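You operate a simulated robot arm through the tools that you are given. There is no shell and no other tool.

You run a simulated robot arm. Do the job below in one go: nothing can be reset, and whatever is moved stays where it is left.

Task
Tap the swollen divider of the brown nuc home, put the lid on and turn both buttons over it.
Fine: use the mallet with the blue grip and put it back.

It is judged by the outcome, as a careful person would: the job done as asked, and still so three seconds after it is handed in. It fails if anything else is knocked over, pushed out of place, dropped, spilled or broken. Lids that push on must go on centred and level and be pressed home; caps that screw on are set level and turned clockwise until they are tight.

Robot
A 7-joint arm with a two-finger parallel gripper, fixed in place. Base frame: the origin is on the floor under the middle of its stand, x ahead of it, y to its left, z up. Readings come in m, degrees, newtons and seconds.
It reaches about 1.372 m from its shoulder. Its first joint turns from -149.0 to 149.0 degrees. Payload 3.43 kg.
The tool frame sits at the grasp point between the pads (the TCP): z along the fingers, y along the line on which they close. The tips reach 0.03 m beyond it. Largest opening 0.094 m; finger width 0.028, thickness 0.01; the body of the gripper, 0.05 by 0.096 m, starts 0.055 m behind the TCP.
Orientation is told as [roll, pitch, yaw] about the base's x, y, z axes, in that order, counted from this pose: with the fingers straight down and closing along the base's y, the tool's x points along the base's -x, its y along +y and its z along -z.

Tools
- The arm moves only by the tool jog_arm. Its argument "rows" is a list of rows, each an object of numbers (a shift or turn left out is 0, a gripper value left out holds the last): "tx", "ty", "tz": the shift along the tool's x, y, z in m; "ax", "ay", "az": the turn, a rotation vector about the tool's x, y, z in degrees. In form: [{"tx": .., "ty": .., "tz": .., "ax": .., "ay": .., "az": ..}, ...]. A call has 1 to 20 rows; each row is the pose to reach, as a shift and turn from the pose commanded when the call began, along the tool's axes at that moment. "hand" is the finger opening in m, from 0 to 0.094, set as the call begins (left out, the last holds). A row lasts 0.2 s, in which the tool goes at most 0.05 m and 8.6 degrees; a call with a longer step from one row to the next is refused whole, and so is a gripper value outside its range. A pose out of reach is approached as far as the arm can. The call stops where the force on the tool passes 60 N (or 10 N more than at its start, if that is more) or the arm is blocked; 0.2 s more then pass. The fingers move at their own pace (about 0.045 m/s each) and stop on an object; they squeeze with about 28 N. The grip force told is the motor's: it shows also when the fingers shut on nothing. Time passes only in rows, and 0.2 s behind the last, so rows that repeat a pose let the fingers close. It gives the time, the measured TCP pose, the force on the tool (base axes), the opening and the grip force at its end, in the units of the frame above (readings bear some noise), with the torque about the TCP (base axes, N m) and any sound that the robot's microphone picked up.
- Cameras (640 x 400 px; columns grow to the right, rows downward): "scene" is fixed at [0.3992, 0.4999, 1.1999]; the picture's right is [-0.81, -0.58, 0.00], its down [-0.33, 0.47, -0.82] and it looks along [0.48, -0.67, -0.57] (base axes); focal length 237 px, centre (320, 200). "wrist" rides on the gripper at [0.076, 0.014, -0.102] in the tool frame; the picture's right is [-0.18, 0.98, 0.00], its down [-0.75, -0.14, -0.64] and it looks along [-0.63, -0.12, 0.77] (tool axes); focal length 243 px, centre (320, 200). There is no depth. A picture from a camera that has moved, and an enlarged one, comes with that camera's place and axes in the base frame and with its lens.
- snapshot(camera): a new picture of that camera. No time passes.
- zoom(camera, box): a new picture of the part [left, top, right, bottom] of that camera's present view, enlarged. No time passes.
- job_done(): hands the job in; it is judged then, once.

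Nothing tells you positions but the pictures and the camera data. Unless the task says otherwise, let go and move clear before handing in.

The tools are called after ">>>" as name(argument=value, ...) on one line, values as JSON. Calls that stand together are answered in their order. jog_arm: Moves the arm, as the interface text tells. Its arguments: {"type":"object","properties":{"rows":{"type":"array"},"hand":{"type":"number"}},"required":["rows"]} The other tools are called the same way: snapshot (camera) takes a picture; zoom (camera, box) takes an enlarged picture of a part of a camera's view; job_done () hands the job in.

At the start:

```text
t: 0.0
tcp_pos: [0.9775, -0.1435, 1.0784]
orientation: [0.0, 0.1, 0.0]
contact_force: [-0.6, 0.8, -1.0]
wrist_torque: [0.03, 0.02, -0.02]
finger_gap: 0.0943
grip_force: 0.0
```

scene: 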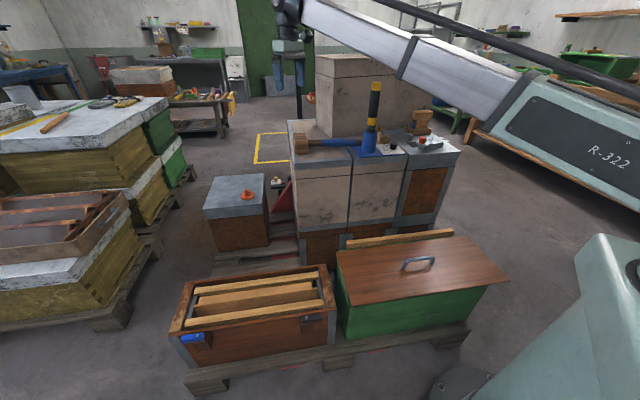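
wrist: 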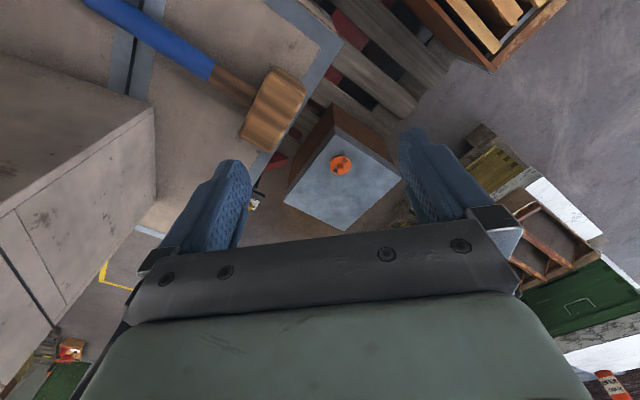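

I see a brown nuc box, open and holding frames, next to a green nuc with a wooden lid with a metal handle. Behind them are stacked boxes carrying a blue-gripped mallet and a few other items. I'll zoom in on each of these before moving.

>>> zoom(camera="scene", box=[160, 240, 360, 365])

>>> zoom(camera="scene", box=[320, 220, 520, 345])

>>> zoom(camera="scene", box=[280, 70, 480, 195])

>>> zoom(camera="scene", box=[0, 80, 200, 205])

```text
3.20 times, centred on (260, 302) of scene
camera zoom: at [0.3992, 0.4999, 1.1999], right [-0.81, -0.58, 0.0], down [-0.33, 0.47, -0.82], along [0.48, -0.67, -0.57], focal length 758 px, centre (512, -128)
```

zoom: 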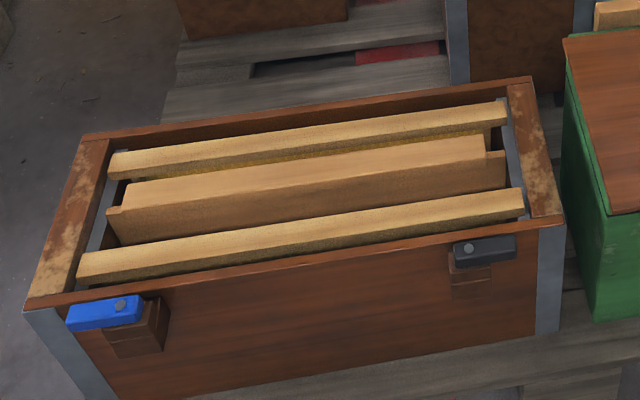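

```text
3.20 times, centred on (420, 282) of scene
camera zoom: at [0.3992, 0.4999, 1.1999], right [-0.81, -0.58, 0.0], down [-0.33, 0.47, -0.82], along [0.48, -0.67, -0.57], focal length 758 px, centre (0, -64)
```

zoom: 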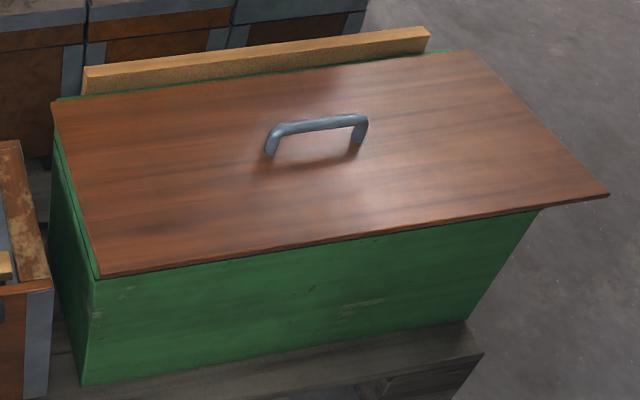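

```text
3.20 times, centred on (380, 132) of scene
camera zoom: at [0.3992, 0.4999, 1.1999], right [-0.81, -0.58, 0.0], down [-0.33, 0.47, -0.82], along [0.48, -0.67, -0.57], focal length 758 px, centre (128, 416)
```

zoom: 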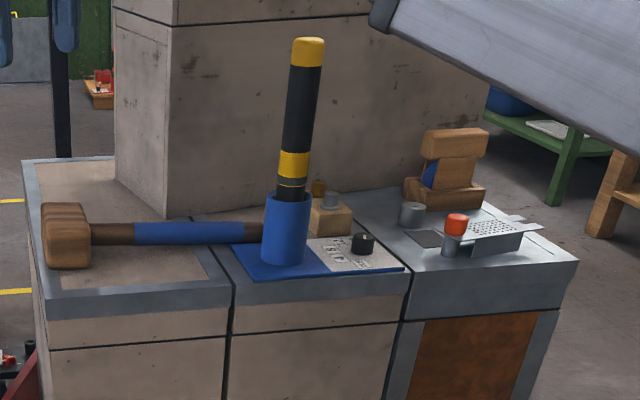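

```text
3.20 times, centred on (100, 142) of scene
camera zoom: at [0.3992, 0.4999, 1.1999], right [-0.81, -0.58, 0.0], down [-0.33, 0.47, -0.82], along [0.48, -0.67, -0.57], focal length 758 px, centre (1024, 384)
```

zoom: 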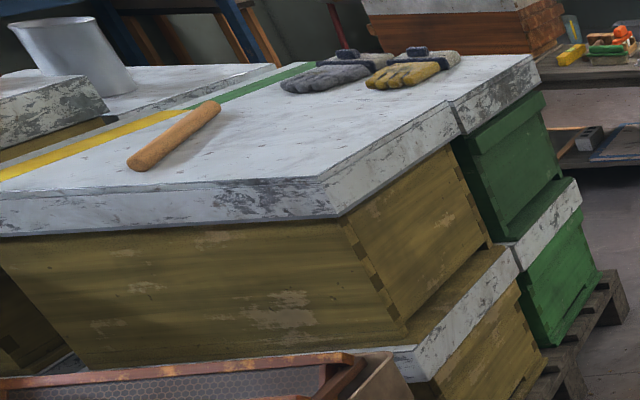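

The blue-gripped mallet lies on the stack, close to an upright handle in a blue cup. The brown nuc sits diagonally around (0.84, 0.27), and I still need its heights. I'll swing the wrist camera round so it looks at the nuc.

>>> jog_arm(rows=[{"tx": 0.006, "ty": -0.004, "tz": -0.005, "az": -7.5}, {"tx": 0.012, "ty": -0.008, "tz": -0.01, "az": -15}, {"tx": 0.018, "ty": -0.012, "tz": -0.015, "az": -22.5}, {"tx": 0.024, "ty": -0.016, "tz": -0.02, "az": -30}, {"tx": 0.03, "ty": -0.02, "tz": -0.025, "az": -37.5}, {"tx": 0.036, "ty": -0.024, "tz": -0.03, "az": -45}, {"tx": 0.042, "ty": -0.028, "tz": -0.035, "az": -52.5}, {"tx": 0.048, "ty": -0.032, "tz": -0.04, "az": -60}, {"tx": 0.054, "ty": -0.036, "tz": -0.045, "az": -67.5}, {"tx": 0.06, "ty": -0.04, "tz": -0.05, "az": -75}, {"tx": 0.066, "ty": -0.044, "tz": -0.05, "az": -82.5}, {"tx": 0.072, "ty": -0.048, "tz": -0.05, "az": -90}, {"tx": 0.072, "ty": -0.048, "tz": -0.05, "az": -90}])

>>> snapshot(camera="wrist")

>>> snapshot(camera="scene")

```text
t: 2.8
tcp_pos: [0.9052, -0.191, 1.1298]
orientation: [0.0, 0.1, 90.1]
contact_force: [0.1, 0.1, -0.9]
wrist_torque: [-0.03, 0.01, 0.0]
finger_gap: 0.094
grip_force: 0.0
```

```text
taken
camera wrist: at [0.8917, -0.2676, 1.2318], right [-0.98, 0.18, 0.0], down [0.14, 0.75, 0.64], along [0.12, 0.63, -0.77], focal length 243 px, centre (320, 200)
```

wrist: 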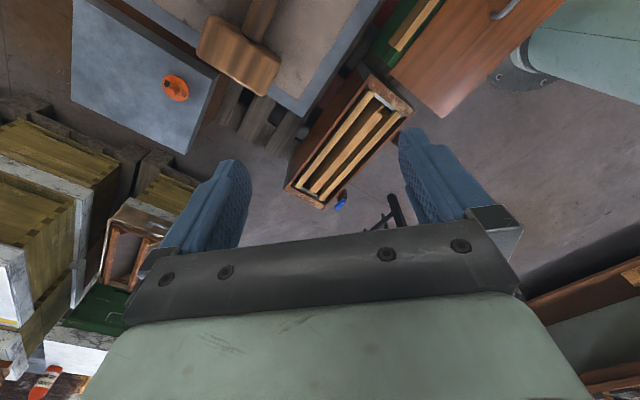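

```text
taken
```

scene: 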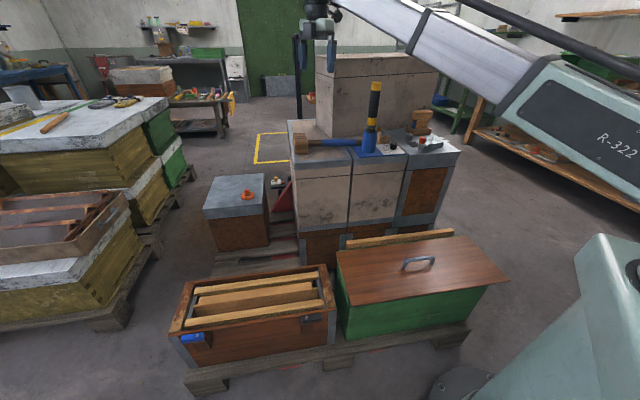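

The wrist camera now sees the brown nuc, the lid and the mallet head. I'll enlarge those areas to get points I can triangulate.

>>> zoom(camera="wrist", box=[270, 60, 430, 220])

>>> zoom(camera="wrist", box=[360, 0, 580, 137])

>>> zoom(camera="wrist", box=[150, 0, 350, 125])

```text
2.50 times, centred on (350, 140) of wrist
camera zoom: at [0.8917, -0.2676, 1.2318], right [-0.98, 0.18, 0.0], down [0.14, 0.75, 0.64], along [0.12, 0.63, -0.77], focal length 606 px, centre (245, 350)
```

zoom: 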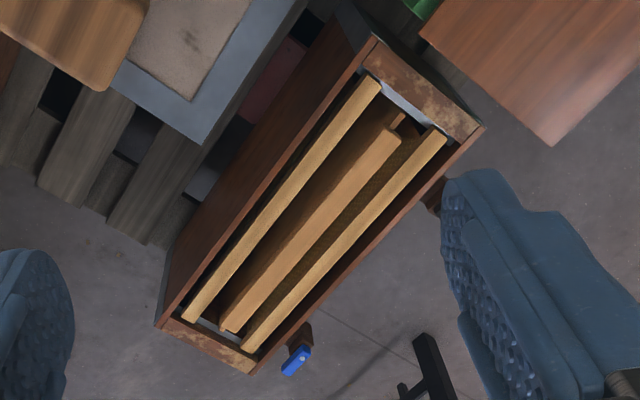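

```text
2.91 times, centred on (470, 68) of wrist
camera zoom: at [0.8917, -0.2676, 1.2318], right [-0.98, 0.18, 0.0], down [0.14, 0.75, 0.64], along [0.12, 0.63, -0.77], focal length 706 px, centre (-116, 582)
```

zoom: 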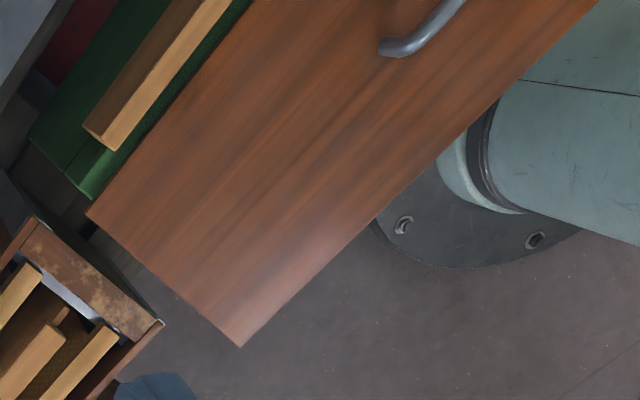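

```text
3.20 times, centred on (250, 62) of wrist
camera zoom: at [0.8917, -0.2676, 1.2318], right [-0.98, 0.18, 0.0], down [0.14, 0.75, 0.64], along [0.12, 0.63, -0.77], focal length 776 px, centre (544, 640)
```

zoom: 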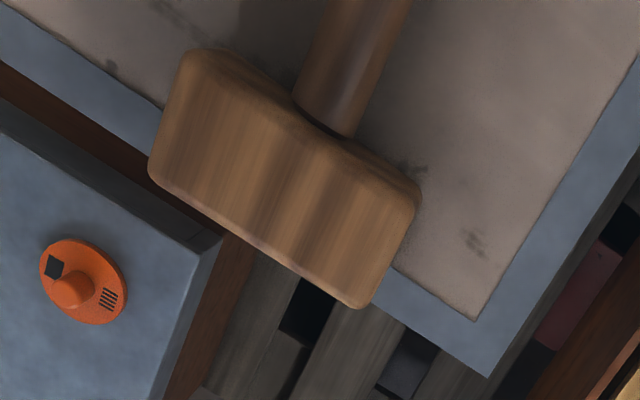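

Triangulation puts the nuc rim at about z=0.40, the lid top at about 0.488 and the stack top at about 0.78. The mallet head is near (1.015, -0.222) with its handle running toward the cup. I'll move back for a better view of the mallet, the cup and the lid.

>>> jog_arm(rows=[{"tx": 0.009, "ty": 0.034, "tz": -0.002, "az": 7.5}, {"tx": 0.018, "ty": 0.068, "tz": -0.004, "az": 15}, {"tx": 0.027, "ty": 0.101, "tz": -0.006, "az": 22.5}, {"tx": 0.036, "ty": 0.135, "tz": -0.008, "az": 30}, {"tx": 0.045, "ty": 0.169, "tz": -0.01, "az": 37.5}, {"tx": 0.054, "ty": 0.203, "tz": -0.012, "az": 45}, {"tx": 0.063, "ty": 0.236, "tz": -0.014, "az": 52.5}, {"tx": 0.072, "ty": 0.27, "tz": -0.016, "az": 60}, {"tx": 0.081, "ty": 0.304, "tz": -0.018, "az": 67.5}, {"tx": 0.09, "ty": 0.338, "tz": -0.02, "az": 75}, {"tx": 0.1, "ty": 0.371, "tz": -0.02, "az": 82.5}, {"tx": 0.109, "ty": 0.405, "tz": -0.02, "az": 90}, {"tx": 0.109, "ty": 0.405, "tz": -0.02, "az": 90}])

>>> snapshot(camera="wrist")

>>> snapshot(camera="scene")

```text
t: 5.3
tcp_pos: [0.5463, -0.313, 1.0922]
orientation: [-1.3, -1.2, 5.3]
contact_force: [6.9, 1.5, -11.6]
wrist_torque: [-0.42, -0.11, -0.29]
finger_gap: 0.0943
grip_force: 0.0
out of reach, approached as far as the arm can: row 6, 7, 8, 9, 10, 11, 12
stopped in row 12: the force on the tool passed its limit at 103 N (the readings are from after the stop); the commanded pose is now the measured one
```

```text
taken
camera wrist: at [0.4663, -0.3048, 1.1923], right [0.09, 1.0, -0.02], down [0.75, -0.06, 0.66], along [0.66, -0.07, -0.75], focal length 243 px, centre (320, 200)
```

wrist: 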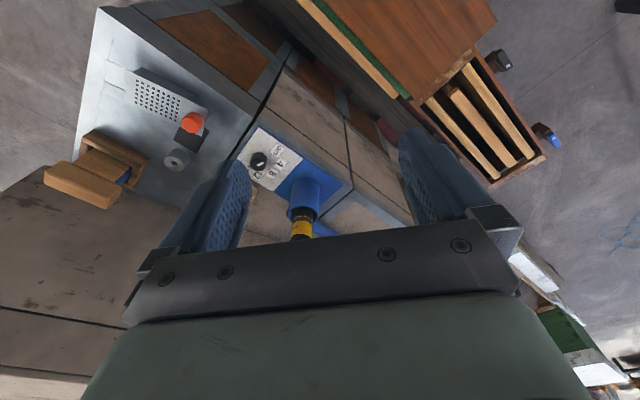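

```text
taken
```

scene: 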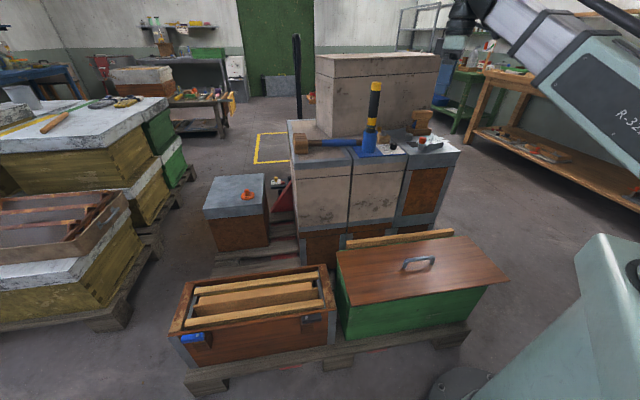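

The arm ran out of inner reach and stopped with a force spike. I need to know whether anything was touched before I move again.

>>> zoom(camera="scene", box=[340, 0, 640, 187])

>>> zoom(camera="scene", box=[280, 70, 480, 195])

>>> zoom(camera="wrist", box=[60, 60, 380, 260])

>>> zoom(camera="wrist", box=[380, 0, 600, 200])

```text
2.13 times, centred on (490, 94) of scene
camera zoom: at [0.3992, 0.4999, 1.1999], right [-0.81, -0.58, 0.0], down [-0.33, 0.47, -0.82], along [0.48, -0.67, -0.57], focal length 505 px, centre (-43, 427)
```

zoom: 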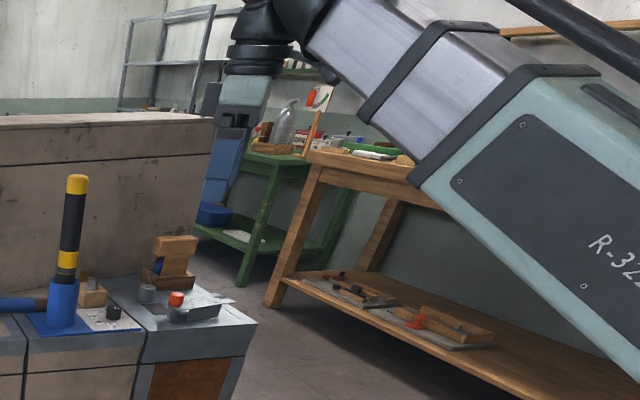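

```text
3.20 times, centred on (380, 132) of scene
camera zoom: at [0.3992, 0.4999, 1.1999], right [-0.81, -0.58, 0.0], down [-0.33, 0.47, -0.82], along [0.48, -0.67, -0.57], focal length 758 px, centre (128, 416)
```

zoom: 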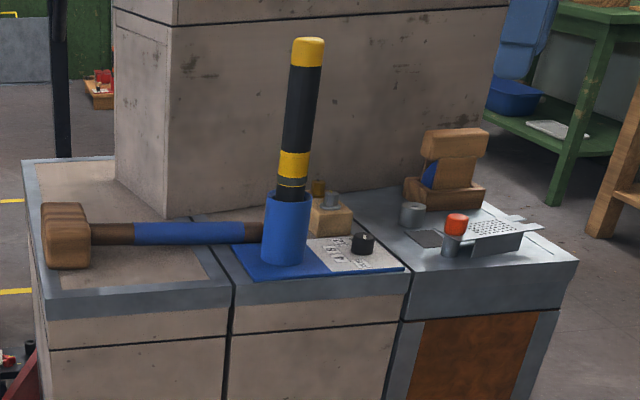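

```text
2.00 times, centred on (220, 160) of wrist
camera zoom: at [0.4663, -0.3048, 1.1923], right [0.09, 1.0, -0.02], down [0.75, -0.06, 0.66], along [0.66, -0.07, -0.75], focal length 485 px, centre (520, 280)
```

zoom: 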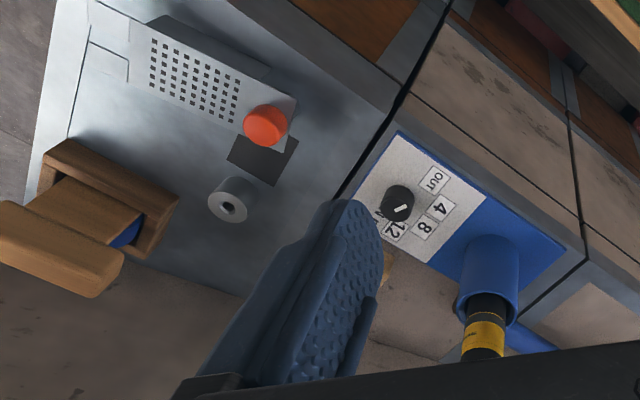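

```text
2.00 times, centred on (490, 100) of wrist
camera zoom: at [0.4663, -0.3048, 1.1923], right [0.09, 1.0, -0.02], down [0.75, -0.06, 0.66], along [0.66, -0.07, -0.75], focal length 485 px, centre (-20, 400)
```

zoom: 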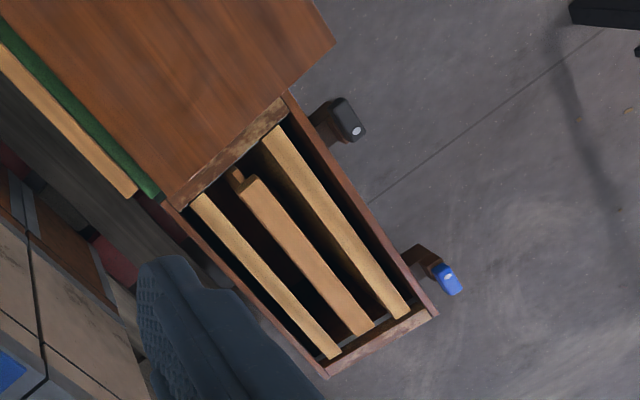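

Nothing looks disturbed; the folded arm itself seems to have hit its limit. I'll take close zooms of the nuc from here to work out the divider and buttons.

>>> zoom(camera="scene", box=[160, 255, 260, 355])

>>> zoom(camera="scene", box=[255, 255, 355, 335])

>>> zoom(camera="wrist", box=[460, 60, 570, 190])

>>> zoom(camera="scene", box=[285, 120, 375, 170])

```text
4.00 times, centred on (210, 305) of scene
camera zoom: at [0.3992, 0.4999, 1.1999], right [-0.81, -0.58, 0.0], down [-0.33, 0.47, -0.82], along [0.48, -0.67, -0.57], focal length 947 px, centre (760, -220)
```

zoom: 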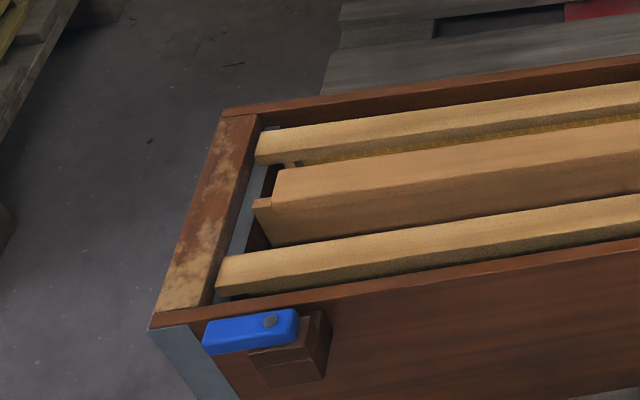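

```text
5.00 times, centred on (305, 295) of scene
camera zoom: at [0.3992, 0.4999, 1.1999], right [-0.81, -0.58, 0.0], down [-0.33, 0.47, -0.82], along [0.48, -0.67, -0.57], focal length 1184 px, centre (395, -275)
```

zoom: 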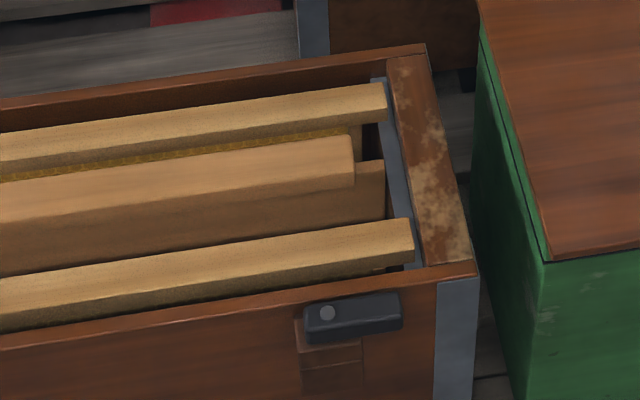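

```text
3.08 times, centred on (515, 125) of wrist
camera zoom: at [0.4663, -0.3048, 1.1923], right [0.09, 1.0, -0.02], down [0.75, -0.06, 0.66], along [0.66, -0.07, -0.75], focal length 746 px, centre (-280, 431)
```

zoom: 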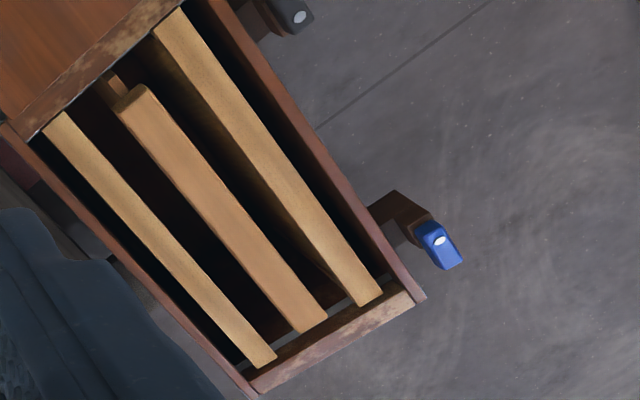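

```text
7.11 times, centred on (330, 145) of scene
camera zoom: at [0.3992, 0.4999, 1.1999], right [-0.81, -0.58, 0.0], down [-0.33, 0.47, -0.82], along [0.48, -0.67, -0.57], focal length 1684 px, centre (249, 591)
```

zoom: 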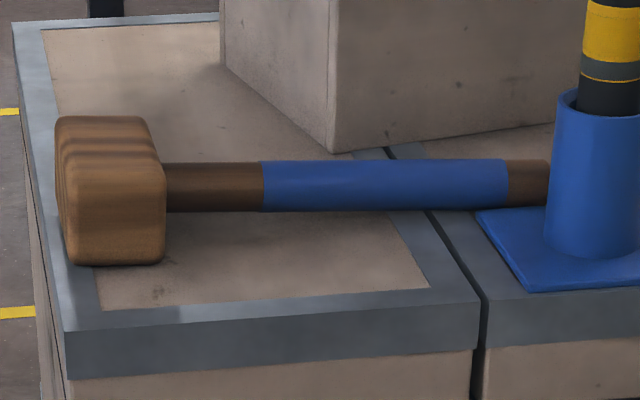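

I can see both buttons: the blue one's long arm points along +p, the grey one's toward the green nuc. Next I'll check the lid's edges, its handle and the light bar on the green nuc.

>>> zoom(camera="scene", box=[325, 240, 375, 320])

>>> zoom(camera="scene", box=[390, 225, 520, 306])

>>> zoom(camera="wrist", box=[300, 0, 500, 125])

>>> zoom(camera="scene", box=[330, 220, 470, 280])

```text
5.00 times, centred on (350, 280) of scene
camera zoom: at [0.3992, 0.4999, 1.1999], right [-0.81, -0.58, 0.0], down [-0.33, 0.47, -0.82], along [0.48, -0.67, -0.57], focal length 1184 px, centre (170, -200)
```

zoom: 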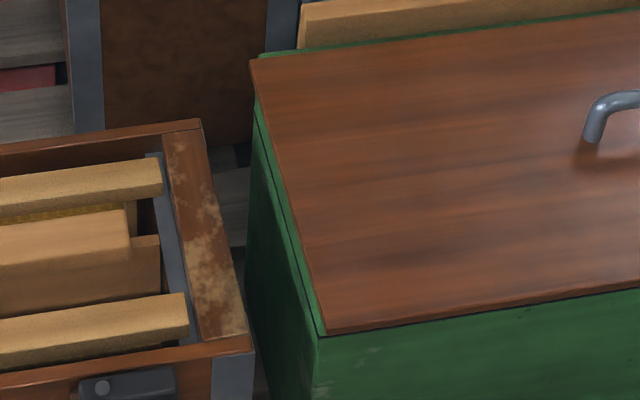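

```text
4.92 times, centred on (455, 266) of scene
camera zoom: at [0.3992, 0.4999, 1.1999], right [-0.81, -0.58, 0.0], down [-0.33, 0.47, -0.82], along [0.48, -0.67, -0.57], focal length 1166 px, centre (-345, -122)
```

zoom: 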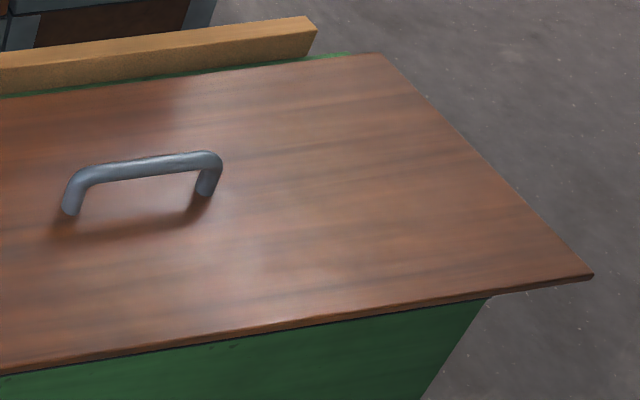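

```text
3.20 times, centred on (400, 62) of wrist
camera zoom: at [0.4663, -0.3048, 1.1923], right [0.09, 1.0, -0.02], down [0.75, -0.06, 0.66], along [0.66, -0.07, -0.75], focal length 776 px, centre (64, 640)
```

zoom: 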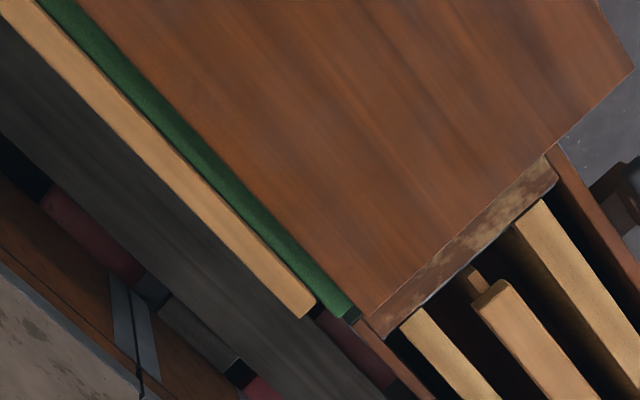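

```text
4.57 times, centred on (400, 250) of scene
camera zoom: at [0.3992, 0.4999, 1.1999], right [-0.81, -0.58, 0.0], down [-0.33, 0.47, -0.82], along [0.48, -0.67, -0.57], focal length 1082 px, centre (-46, -29)
```

zoom: 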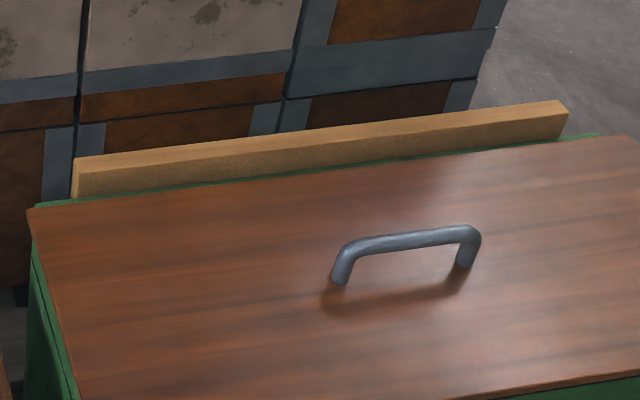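

The lid is a flat board with a U-shaped handle, resting on the green nuc. I'll back out to a comfortable reach and look at the mallet from the nuc side.

>>> jog_arm(rows=[{"tx": -0.026, "ty": 0.029, "tz": -0.003, "ax": -0.17, "ay": 0.06, "az": 5.03}, {"tx": -0.052, "ty": 0.058, "tz": -0.006, "ax": -0.35, "ay": 0.11, "az": 10.06}, {"tx": -0.078, "ty": 0.087, "tz": -0.009, "ax": -0.52, "ay": 0.17, "az": 15.09}, {"tx": -0.104, "ty": 0.116, "tz": -0.012, "ax": -0.7, "ay": 0.22, "az": 20.1}, {"tx": -0.13, "ty": 0.145, "tz": -0.015, "ax": -0.87, "ay": 0.28, "az": 25.1}, {"tx": -0.156, "ty": 0.174, "tz": -0.018, "ax": -1.04, "ay": 0.33, "az": 30.2}, {"tx": -0.182, "ty": 0.203, "tz": -0.021, "ax": -1.22, "ay": 0.39, "az": 35.2}, {"tx": -0.208, "ty": 0.232, "tz": -0.024, "ax": -1.39, "ay": 0.44, "az": 40.2}, {"tx": -0.234, "ty": 0.261, "tz": -0.027, "ax": -1.57, "ay": 0.5, "az": 45.3}, {"tx": -0.26, "ty": 0.29, "tz": -0.03, "ax": -1.74, "ay": 0.55, "az": 50.3}, {"tx": -0.26, "ty": 0.29, "tz": -0.03, "ax": -1.74, "ay": 0.55, "az": 50.3}])

>>> snapshot(camera="wrist")

```text
t: 5.7
tcp_pos: [0.5648, -0.2899, 1.0938]
orientation: [-1.4, -1.9, 2.5]
contact_force: [3.0, 0.6, -4.1]
wrist_torque: [-0.11, -0.05, -0.02]
finger_gap: 0.0941
grip_force: 0.0
stopped in row 1: the force on the tool passed its limit at 102 N (the readings are from after the stop); the commanded pose is now the measured one
```

```text
taken
camera wrist: at [0.4852, -0.2778, 1.1936], right [0.14, 0.99, -0.02], down [0.74, -0.09, 0.67], along [0.66, -0.11, -0.74], focal length 243 px, centre (320, 200)
```

wrist: 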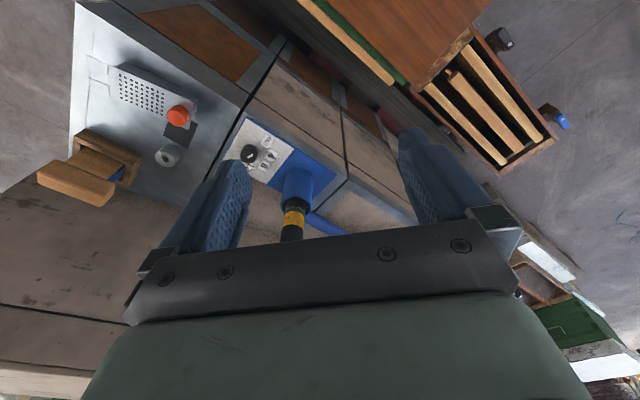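

The tool is still being pushed forward and down, so it is most likely against the folded arm itself. I'll ease out slowly in that direction with no rotation.

>>> jog_arm(rows=[{"tx": -0.005, "tz": 0.003}, {"tx": -0.01, "tz": 0.006}, {"tx": -0.02, "tz": 0.009}, {"tx": -0.03, "tz": 0.012}, {"tx": -0.045, "tz": 0.015}, {"tx": -0.06, "tz": 0.015}, {"tx": -0.06, "tz": 0.015}])

```text
t: 7.3
tcp_pos: [0.6259, -0.2881, 1.0802]
orientation: [-1.5, -2.0, 2.5]
contact_force: [0.9, -0.4, 0.5]
wrist_torque: [0.01, 0.01, 0.02]
finger_gap: 0.0938
grip_force: 0.1
```

I'm free now, with only noise on the force reading. Next I'll move to about (0.78, 0.0, 1.1) facing the mallet, levelling the tool on the way.

>>> jog_arm(rows=[{"tx": -0.018, "ty": 0.031, "tz": -0.002, "ax": -0.25, "ay": 0.14, "az": 5.28}, {"tx": -0.037, "ty": 0.062, "tz": -0.004, "ax": -0.5, "ay": 0.28, "az": 10.56}, {"tx": -0.055, "ty": 0.094, "tz": -0.007, "ax": -0.75, "ay": 0.42, "az": 15.83}, {"tx": -0.073, "ty": 0.125, "tz": -0.009, "ax": -1.0, "ay": 0.56, "az": 21.1}, {"tx": -0.091, "ty": 0.156, "tz": -0.011, "ax": -1.24, "ay": 0.7, "az": 26.4}, {"tx": -0.11, "ty": 0.187, "tz": -0.013, "ax": -1.49, "ay": 0.84, "az": 31.7}, {"tx": -0.128, "ty": 0.219, "tz": -0.016, "ax": -1.74, "ay": 0.98, "az": 36.9}, {"tx": -0.146, "ty": 0.25, "tz": -0.018, "ax": -1.99, "ay": 1.12, "az": 42.2}, {"tx": -0.1645, "ty": 0.281, "tz": -0.02, "ax": -2.24, "ay": 1.26, "az": 47.5}, {"tx": -0.1645, "ty": 0.281, "tz": -0.02, "ax": -2.24, "ay": 1.26, "az": 47.5}])

>>> snapshot(camera="wrist")

```text
t: 9.5
tcp_pos: [0.7769, 0.0004, 1.0996]
orientation: [2.0, -0.4, -45.1]
contact_force: [-0.1, 0.0, 0.3]
wrist_torque: [0.02, 0.02, -0.03]
finger_gap: 0.0938
grip_force: 0.0
```

```text
taken
camera wrist: at [0.7315, 0.062, 1.2022], right [0.83, 0.56, 0.03], down [0.41, -0.65, 0.64], along [0.38, -0.52, -0.77], focal length 243 px, centre (320, 200)
```

wrist: 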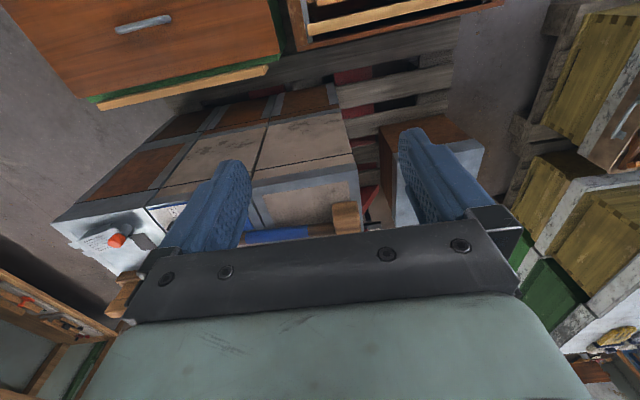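

The wrist image is inverted: its top edge looks straight down. I'll move over the stack so the mallet falls in the upper half of the view, and level the tool as I go.

>>> jog_arm(rows=[{"tx": -0.04, "ax": 0.4, "ay": 0.08}, {"tx": -0.08, "ax": 0.8, "ay": 0.16}, {"tx": -0.12, "ax": 1.2, "ay": 0.24}, {"tx": -0.16, "ax": 1.6, "ay": 0.32}, {"tx": -0.2, "ax": 2.0, "ay": 0.4}, {"tx": -0.2, "ax": 2.0, "ay": 0.4}])

>>> snapshot(camera="wrist")

```text
t: 10.9
tcp_pos: [0.9178, -0.1418, 1.1]
orientation: [-0.1, 0.1, -44.9]
contact_force: [0.7, 0.1, 0.5]
wrist_torque: [0.0, 0.03, -0.02]
finger_gap: 0.0938
grip_force: 0.1
```

```text
taken
camera wrist: at [0.8755, -0.0784, 1.2026], right [0.83, 0.56, 0.0], down [0.43, -0.63, 0.64], along [0.36, -0.53, -0.77], focal length 243 px, centre (320, 200)
```

wrist: 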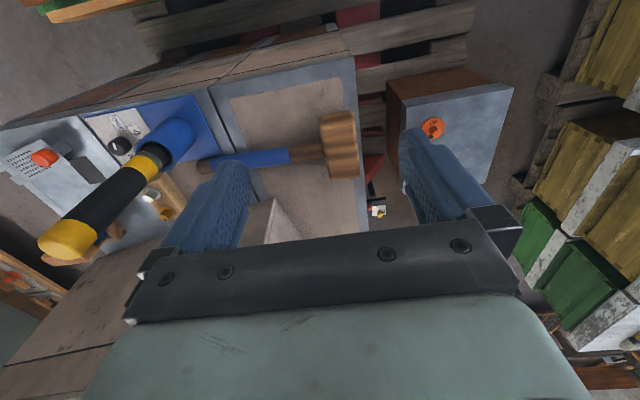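

>>> zoom(camera="wrist", box=[190, 60, 400, 220])

>>> zoom(camera="wrist", box=[20, 80, 240, 260])

```text
2.50 times, centred on (295, 140) of wrist
camera zoom: at [0.8755, -0.0784, 1.2026], right [0.83, 0.56, 0.0], down [0.43, -0.63, 0.64], along [0.36, -0.53, -0.77], focal length 606 px, centre (382, 350)
```

zoom: 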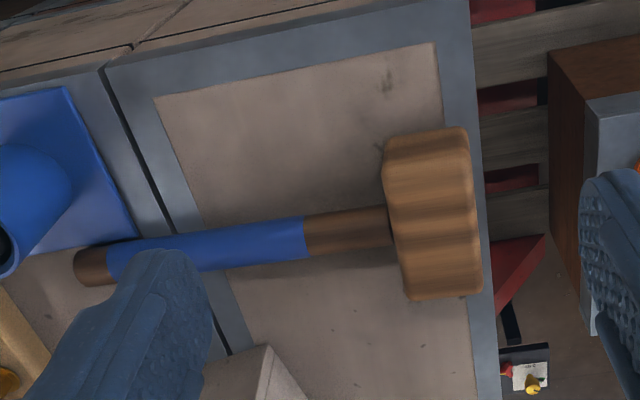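

```text
2.22 times, centred on (130, 170) of wrist
camera zoom: at [0.8755, -0.0784, 1.2026], right [0.83, 0.56, 0.0], down [0.43, -0.63, 0.64], along [0.36, -0.53, -0.77], focal length 539 px, centre (742, 267)
```

zoom: 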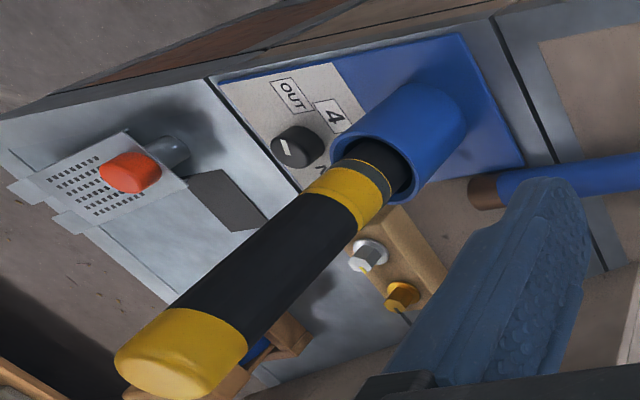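

The mallet handle lies at about z=0.815, with its grip axis around (0.84–0.995, -0.41 to -0.245). Before picking it up, I'll look straight down into the brown nuc to measure the divider.

>>> jog_arm(rows=[{"tx": 0.031, "ty": 0.019, "tz": 0.021}, {"tx": 0.062, "ty": 0.039, "tz": 0.042}, {"tx": 0.094, "ty": 0.058, "tz": 0.063}, {"tx": 0.125, "ty": 0.077, "tz": 0.083}, {"tx": 0.156, "ty": 0.096, "tz": 0.104}, {"tx": 0.187, "ty": 0.116, "tz": 0.125}, {"tx": 0.218, "ty": 0.135, "tz": 0.146}, {"tx": 0.249, "ty": 0.154, "tz": 0.167}, {"tx": 0.281, "ty": 0.173, "tz": 0.188}, {"tx": 0.312, "ty": 0.193, "tz": 0.208}, {"tx": 0.343, "ty": 0.212, "tz": 0.229}, {"tx": 0.374, "ty": 0.231, "tz": 0.25}, {"tx": 0.374, "ty": 0.231, "tz": 0.25}])

>>> snapshot(camera="wrist")

```text
t: 13.7
tcp_pos: [0.8169, 0.2887, 0.8518]
orientation: [0.0, 0.1, -44.9]
contact_force: [0.1, 0.0, 0.2]
wrist_torque: [0.0, 0.01, 0.01]
finger_gap: 0.0942
grip_force: 0.1
```

```text
taken
camera wrist: at [0.7736, 0.3507, 0.9537], right [0.83, 0.56, 0.0], down [0.43, -0.63, 0.64], along [0.36, -0.53, -0.77], focal length 243 px, centre (320, 200)
```

wrist: 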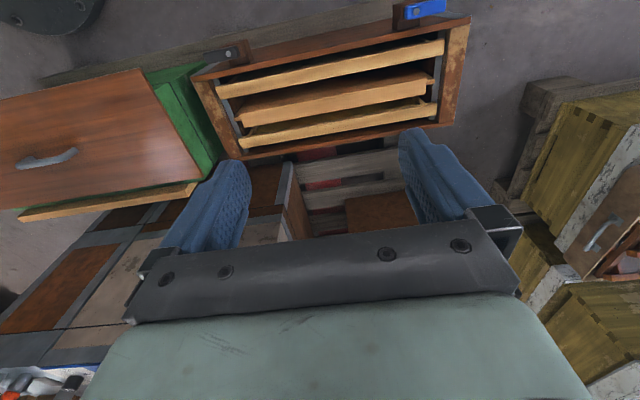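

>>> zoom(camera="wrist", box=[180, 0, 340, 170])

>>> zoom(camera="wrist", box=[330, 0, 490, 150])

>>> zoom(camera="wrist", box=[0, 50, 240, 230])

```text
2.35 times, centred on (260, 85) of wrist
camera zoom: at [0.7736, 0.3507, 0.9537], right [0.83, 0.56, 0.0], down [0.43, -0.63, 0.64], along [0.36, -0.53, -0.77], focal length 571 px, centre (461, 471)
```

zoom: 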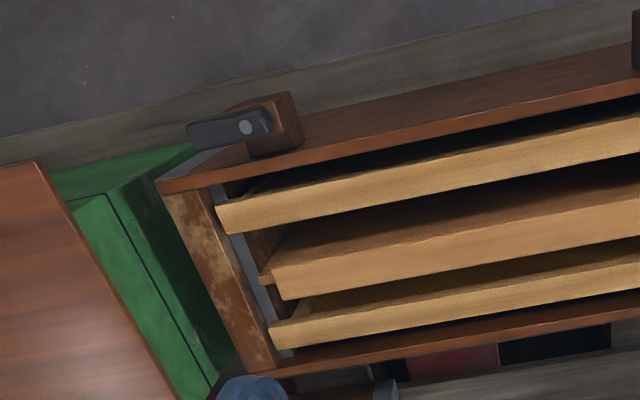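

```text
2.67 times, centred on (410, 75) of wrist
camera zoom: at [0.7736, 0.3507, 0.9537], right [0.83, 0.56, 0.0], down [0.43, -0.63, 0.64], along [0.36, -0.53, -0.77], focal length 647 px, centre (80, 533)
```

zoom: 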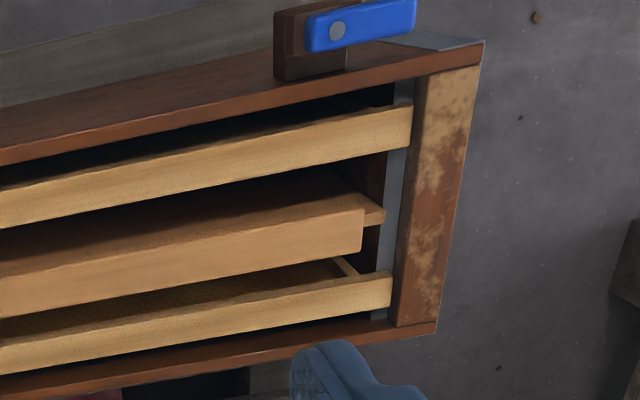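

```text
2.22 times, centred on (120, 140) of wrist
camera zoom: at [0.7736, 0.3507, 0.9537], right [0.83, 0.56, 0.0], down [0.43, -0.63, 0.64], along [0.36, -0.53, -0.77], focal length 539 px, centre (764, 333)
```

zoom: 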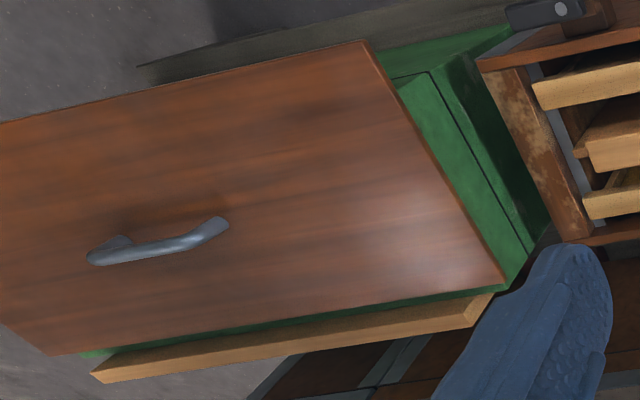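

I need tighter zooms on the divider ends, the frames and the buttons to get exact heights.

>>> zoom(camera="scene", box=[300, 258, 348, 288])

>>> zoom(camera="scene", box=[185, 275, 233, 305])

>>> zoom(camera="wrist", box=[200, 60, 280, 160])

>>> zoom(camera="wrist", box=[400, 30, 480, 130])

>>> zoom(camera="wrist", box=[215, 30, 275, 70])

>>> zoom(camera="wrist", box=[390, 0, 450, 40])

```text
13.33 times, centred on (324, 273) of scene
camera zoom: at [0.3992, 0.4999, 1.1999], right [-0.81, -0.58, 0.0], down [-0.33, 0.47, -0.82], along [0.48, -0.67, -0.57], focal length 3157 px, centre (267, -773)
```

zoom: 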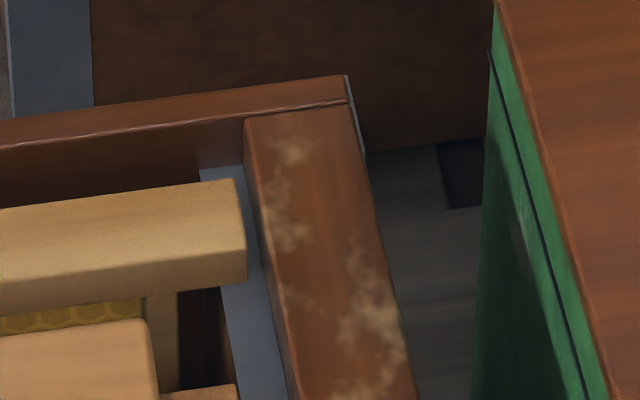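

```text
13.33 times, centred on (209, 290) of scene
camera zoom: at [0.3992, 0.4999, 1.1999], right [-0.81, -0.58, 0.0], down [-0.33, 0.47, -0.82], along [0.48, -0.67, -0.57], focal length 3157 px, centre (1800, -1000)
```

zoom: 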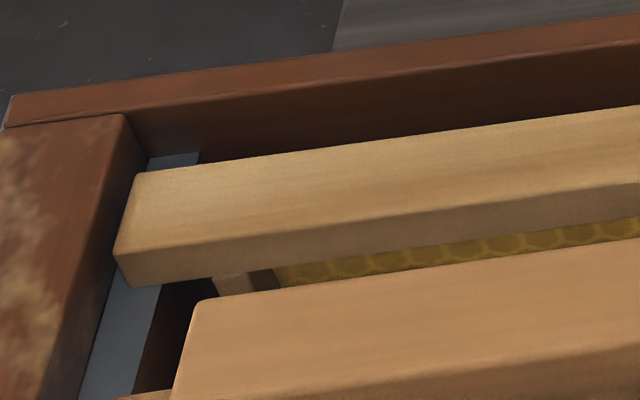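

```text
4.00 times, centred on (240, 110) of wrist
camera zoom: at [0.7736, 0.3507, 0.9537], right [0.83, 0.56, 0.0], down [0.43, -0.63, 0.64], along [0.36, -0.53, -0.77], focal length 970 px, centre (640, 560)
```

zoom: 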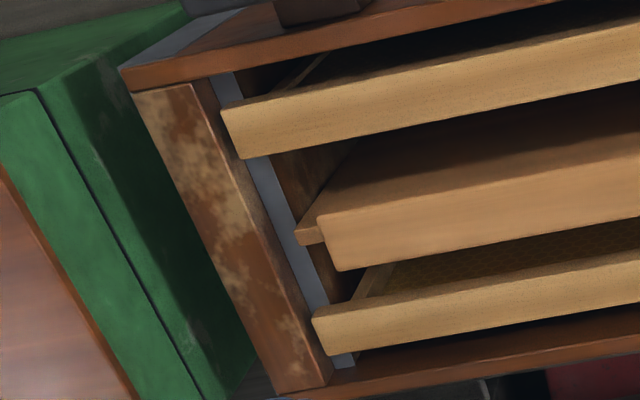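

```text
4.00 times, centred on (440, 80) of wrist
camera zoom: at [0.7736, 0.3507, 0.9537], right [0.83, 0.56, 0.0], down [0.43, -0.63, 0.64], along [0.36, -0.53, -0.77], focal length 970 px, centre (-160, 680)
```

zoom: 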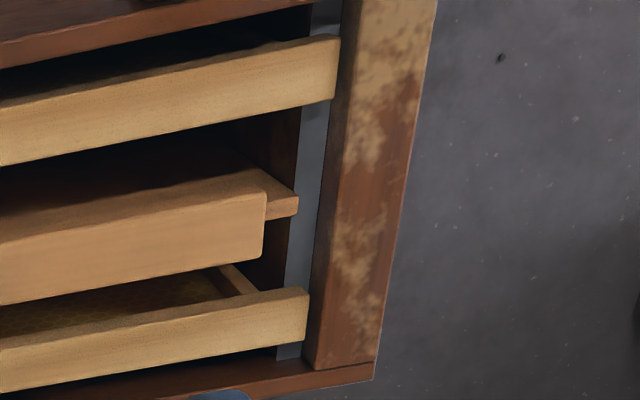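

```text
10.00 times, centred on (245, 50) of wrist
camera zoom: at [0.7736, 0.3507, 0.9537], right [0.83, 0.56, 0.0], down [0.43, -0.63, 0.64], along [0.36, -0.53, -0.77], focal length 2426 px, centre (1070, 1700)
```

zoom: 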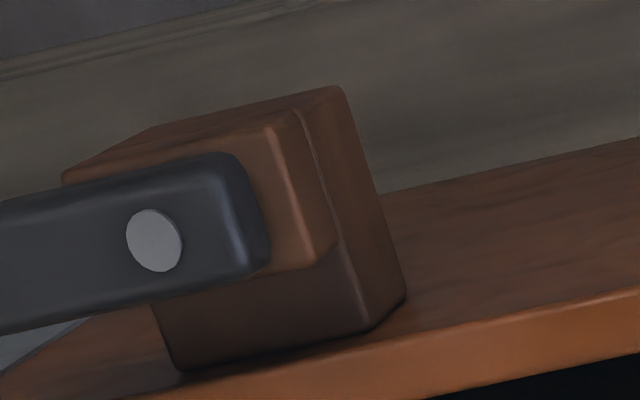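

```text
10.00 times, centred on (420, 20) of wrist
camera zoom: at [0.7736, 0.3507, 0.9537], right [0.83, 0.56, 0.0], down [0.43, -0.63, 0.64], along [0.36, -0.53, -0.77], focal length 2426 px, centre (-680, 2000)
```

zoom: 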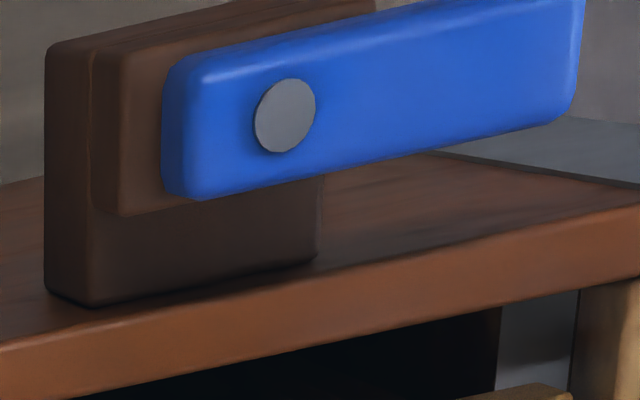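

Measurements so far:

| Part | Measurement |
|---|---|
| Rim | z≈0.405 |
| Frame tops | z≈0.41 |
| Divider top | z≈0.421, 3.4 cm wide |
| Divider centre | p≈0.784, q≈0.478 (p and q are axes at 45° to the base) |

I plan to grip the mallet beside its handle and strike along the divider, which needs a yaw near -135. I'll test that reach over the nuc first.

>>> jog_arm(rows=[{"tx": -0.009, "ty": 0.003, "tz": 0.012, "az": 7.5}, {"tx": -0.017, "ty": 0.006, "tz": 0.025, "az": 15}, {"tx": -0.026, "ty": 0.01, "tz": 0.038, "az": 22.5}, {"tx": -0.035, "ty": 0.013, "tz": 0.05, "az": 30}, {"tx": -0.044, "ty": 0.016, "tz": 0.063, "az": 37.5}, {"tx": -0.052, "ty": 0.019, "tz": 0.076, "az": 45}, {"tx": -0.061, "ty": 0.022, "tz": 0.089, "az": 52.5}, {"tx": -0.07, "ty": 0.025, "tz": 0.101, "az": 60}, {"tx": -0.078, "ty": 0.029, "tz": 0.114, "az": 67.5}, {"tx": -0.087, "ty": 0.032, "tz": 0.127, "az": 75}, {"tx": -0.096, "ty": 0.035, "tz": 0.14, "az": 82.5}, {"tx": -0.1046, "ty": 0.038, "tz": 0.152, "az": 90}, {"tx": -0.1046, "ty": 0.038, "tz": 0.152, "az": 90}])

>>> snapshot(camera="wrist")

>>> snapshot(camera="scene")

```text
t: 16.5
tcp_pos: [0.9174, 0.2383, 0.6973]
orientation: [0.0, -0.1, -135.1]
contact_force: [-0.3, 0.0, -0.7]
wrist_torque: [-0.03, -0.03, -0.01]
finger_gap: 0.094
grip_force: 0.2
```

```text
taken
camera wrist: at [0.9827, 0.2817, 0.8008], right [0.56, -0.83, 0.0], down [-0.63, -0.43, 0.64], along [-0.53, -0.36, -0.77], focal length 243 px, centre (320, 200)
```

wrist: 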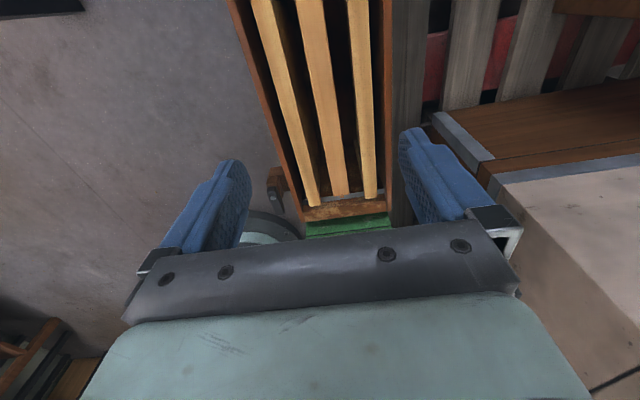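

```text
taken
```

scene: 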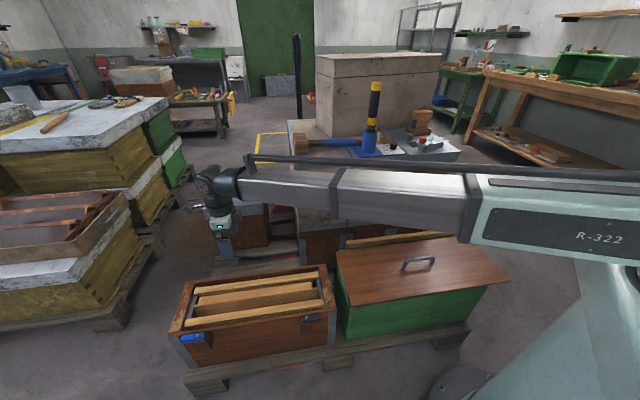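

Yaw -135 is reachable over the nuc. Now I'll rise and go above the mallet head with yaw -47, lined up with its handle, then check the view before descending.

>>> jog_arm(rows=[{"tz": -0.05, "az": -7}, {"tz": -0.1, "az": -14}, {"tz": -0.15, "az": -21}, {"tz": -0.2, "az": -28}, {"tz": -0.25, "az": -35}, {"tz": -0.3, "az": -42}, {"tx": -0.025, "ty": 0.036, "tz": -0.3027, "az": -46.6}, {"tx": -0.05, "ty": 0.073, "tz": -0.3027, "az": -51.2}, {"tx": -0.076, "ty": 0.109, "tz": -0.3027, "az": -55.8}, {"tx": -0.101, "ty": 0.145, "tz": -0.3027, "az": -60.4}, {"tx": -0.126, "ty": 0.182, "tz": -0.3027, "az": -65}, {"tx": -0.151, "ty": 0.218, "tz": -0.3027, "az": -69.6}, {"tx": -0.176, "ty": 0.254, "tz": -0.3027, "az": -74.2}, {"tx": -0.201, "ty": 0.29, "tz": -0.3027, "az": -78.8}, {"tx": -0.2265, "ty": 0.327, "tz": -0.3027, "az": -83.4}, {"tx": -0.2517, "ty": 0.3631, "tz": -0.3027, "az": -88.1}, {"tx": -0.2517, "ty": 0.3631, "tz": -0.3027, "az": -88.1}])

>>> snapshot(camera="wrist")

>>> zoom(camera="scene", box=[230, 80, 430, 205])

```text
t: 20.1
tcp_pos: [0.9974, -0.196, 1.0019]
orientation: [-0.2, 0.0, -46.8]
contact_force: [0.3, -0.5, 0.2]
wrist_torque: [-0.01, -0.01, 0.0]
finger_gap: 0.0942
grip_force: 0.0
```

```text
taken
camera wrist: at [0.955, -0.1309, 1.1042], right [0.84, 0.54, 0.0], down [0.41, -0.65, 0.64], along [0.35, -0.54, -0.77], focal length 243 px, centre (320, 200)
```

wrist: 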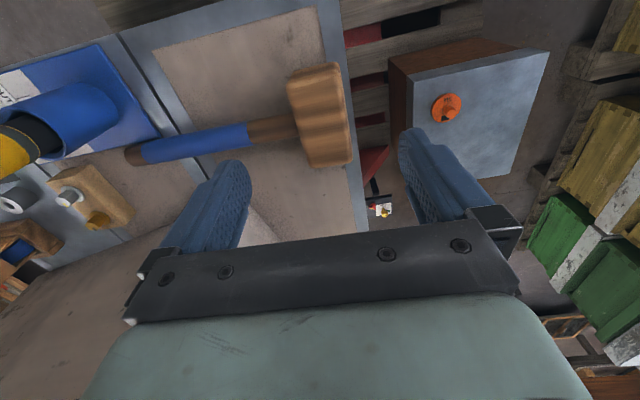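

```text
3.20 times, centred on (330, 142) of scene
camera zoom: at [0.3992, 0.4999, 1.1999], right [-0.81, -0.58, 0.0], down [-0.33, 0.47, -0.82], along [0.48, -0.67, -0.57], focal length 758 px, centre (288, 384)
```

zoom: 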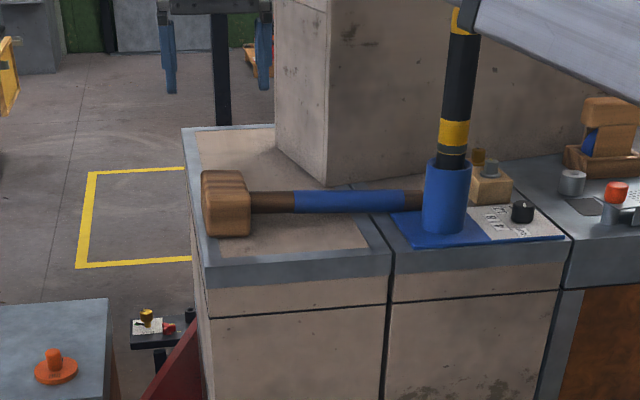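

>>> zoom(camera="wrist", box=[220, 40, 380, 180])

>>> zoom(camera="wrist", box=[100, 90, 260, 190])

```text
2.86 times, centred on (300, 110) of wrist
camera zoom: at [0.955, -0.1309, 1.1042], right [0.84, 0.54, 0.0], down [0.41, -0.65, 0.64], along [0.35, -0.54, -0.77], focal length 693 px, centre (377, 457)
```

zoom: 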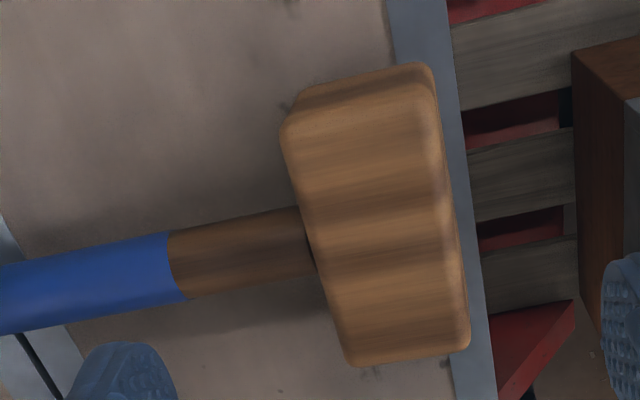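

```text
4.00 times, centred on (180, 140) of wrist
camera zoom: at [0.955, -0.1309, 1.1042], right [0.84, 0.54, 0.0], down [0.41, -0.65, 0.64], along [0.35, -0.54, -0.77], focal length 970 px, centre (880, 440)
```

zoom: 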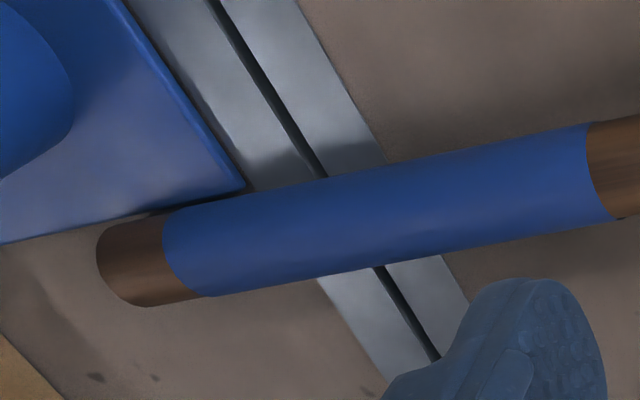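

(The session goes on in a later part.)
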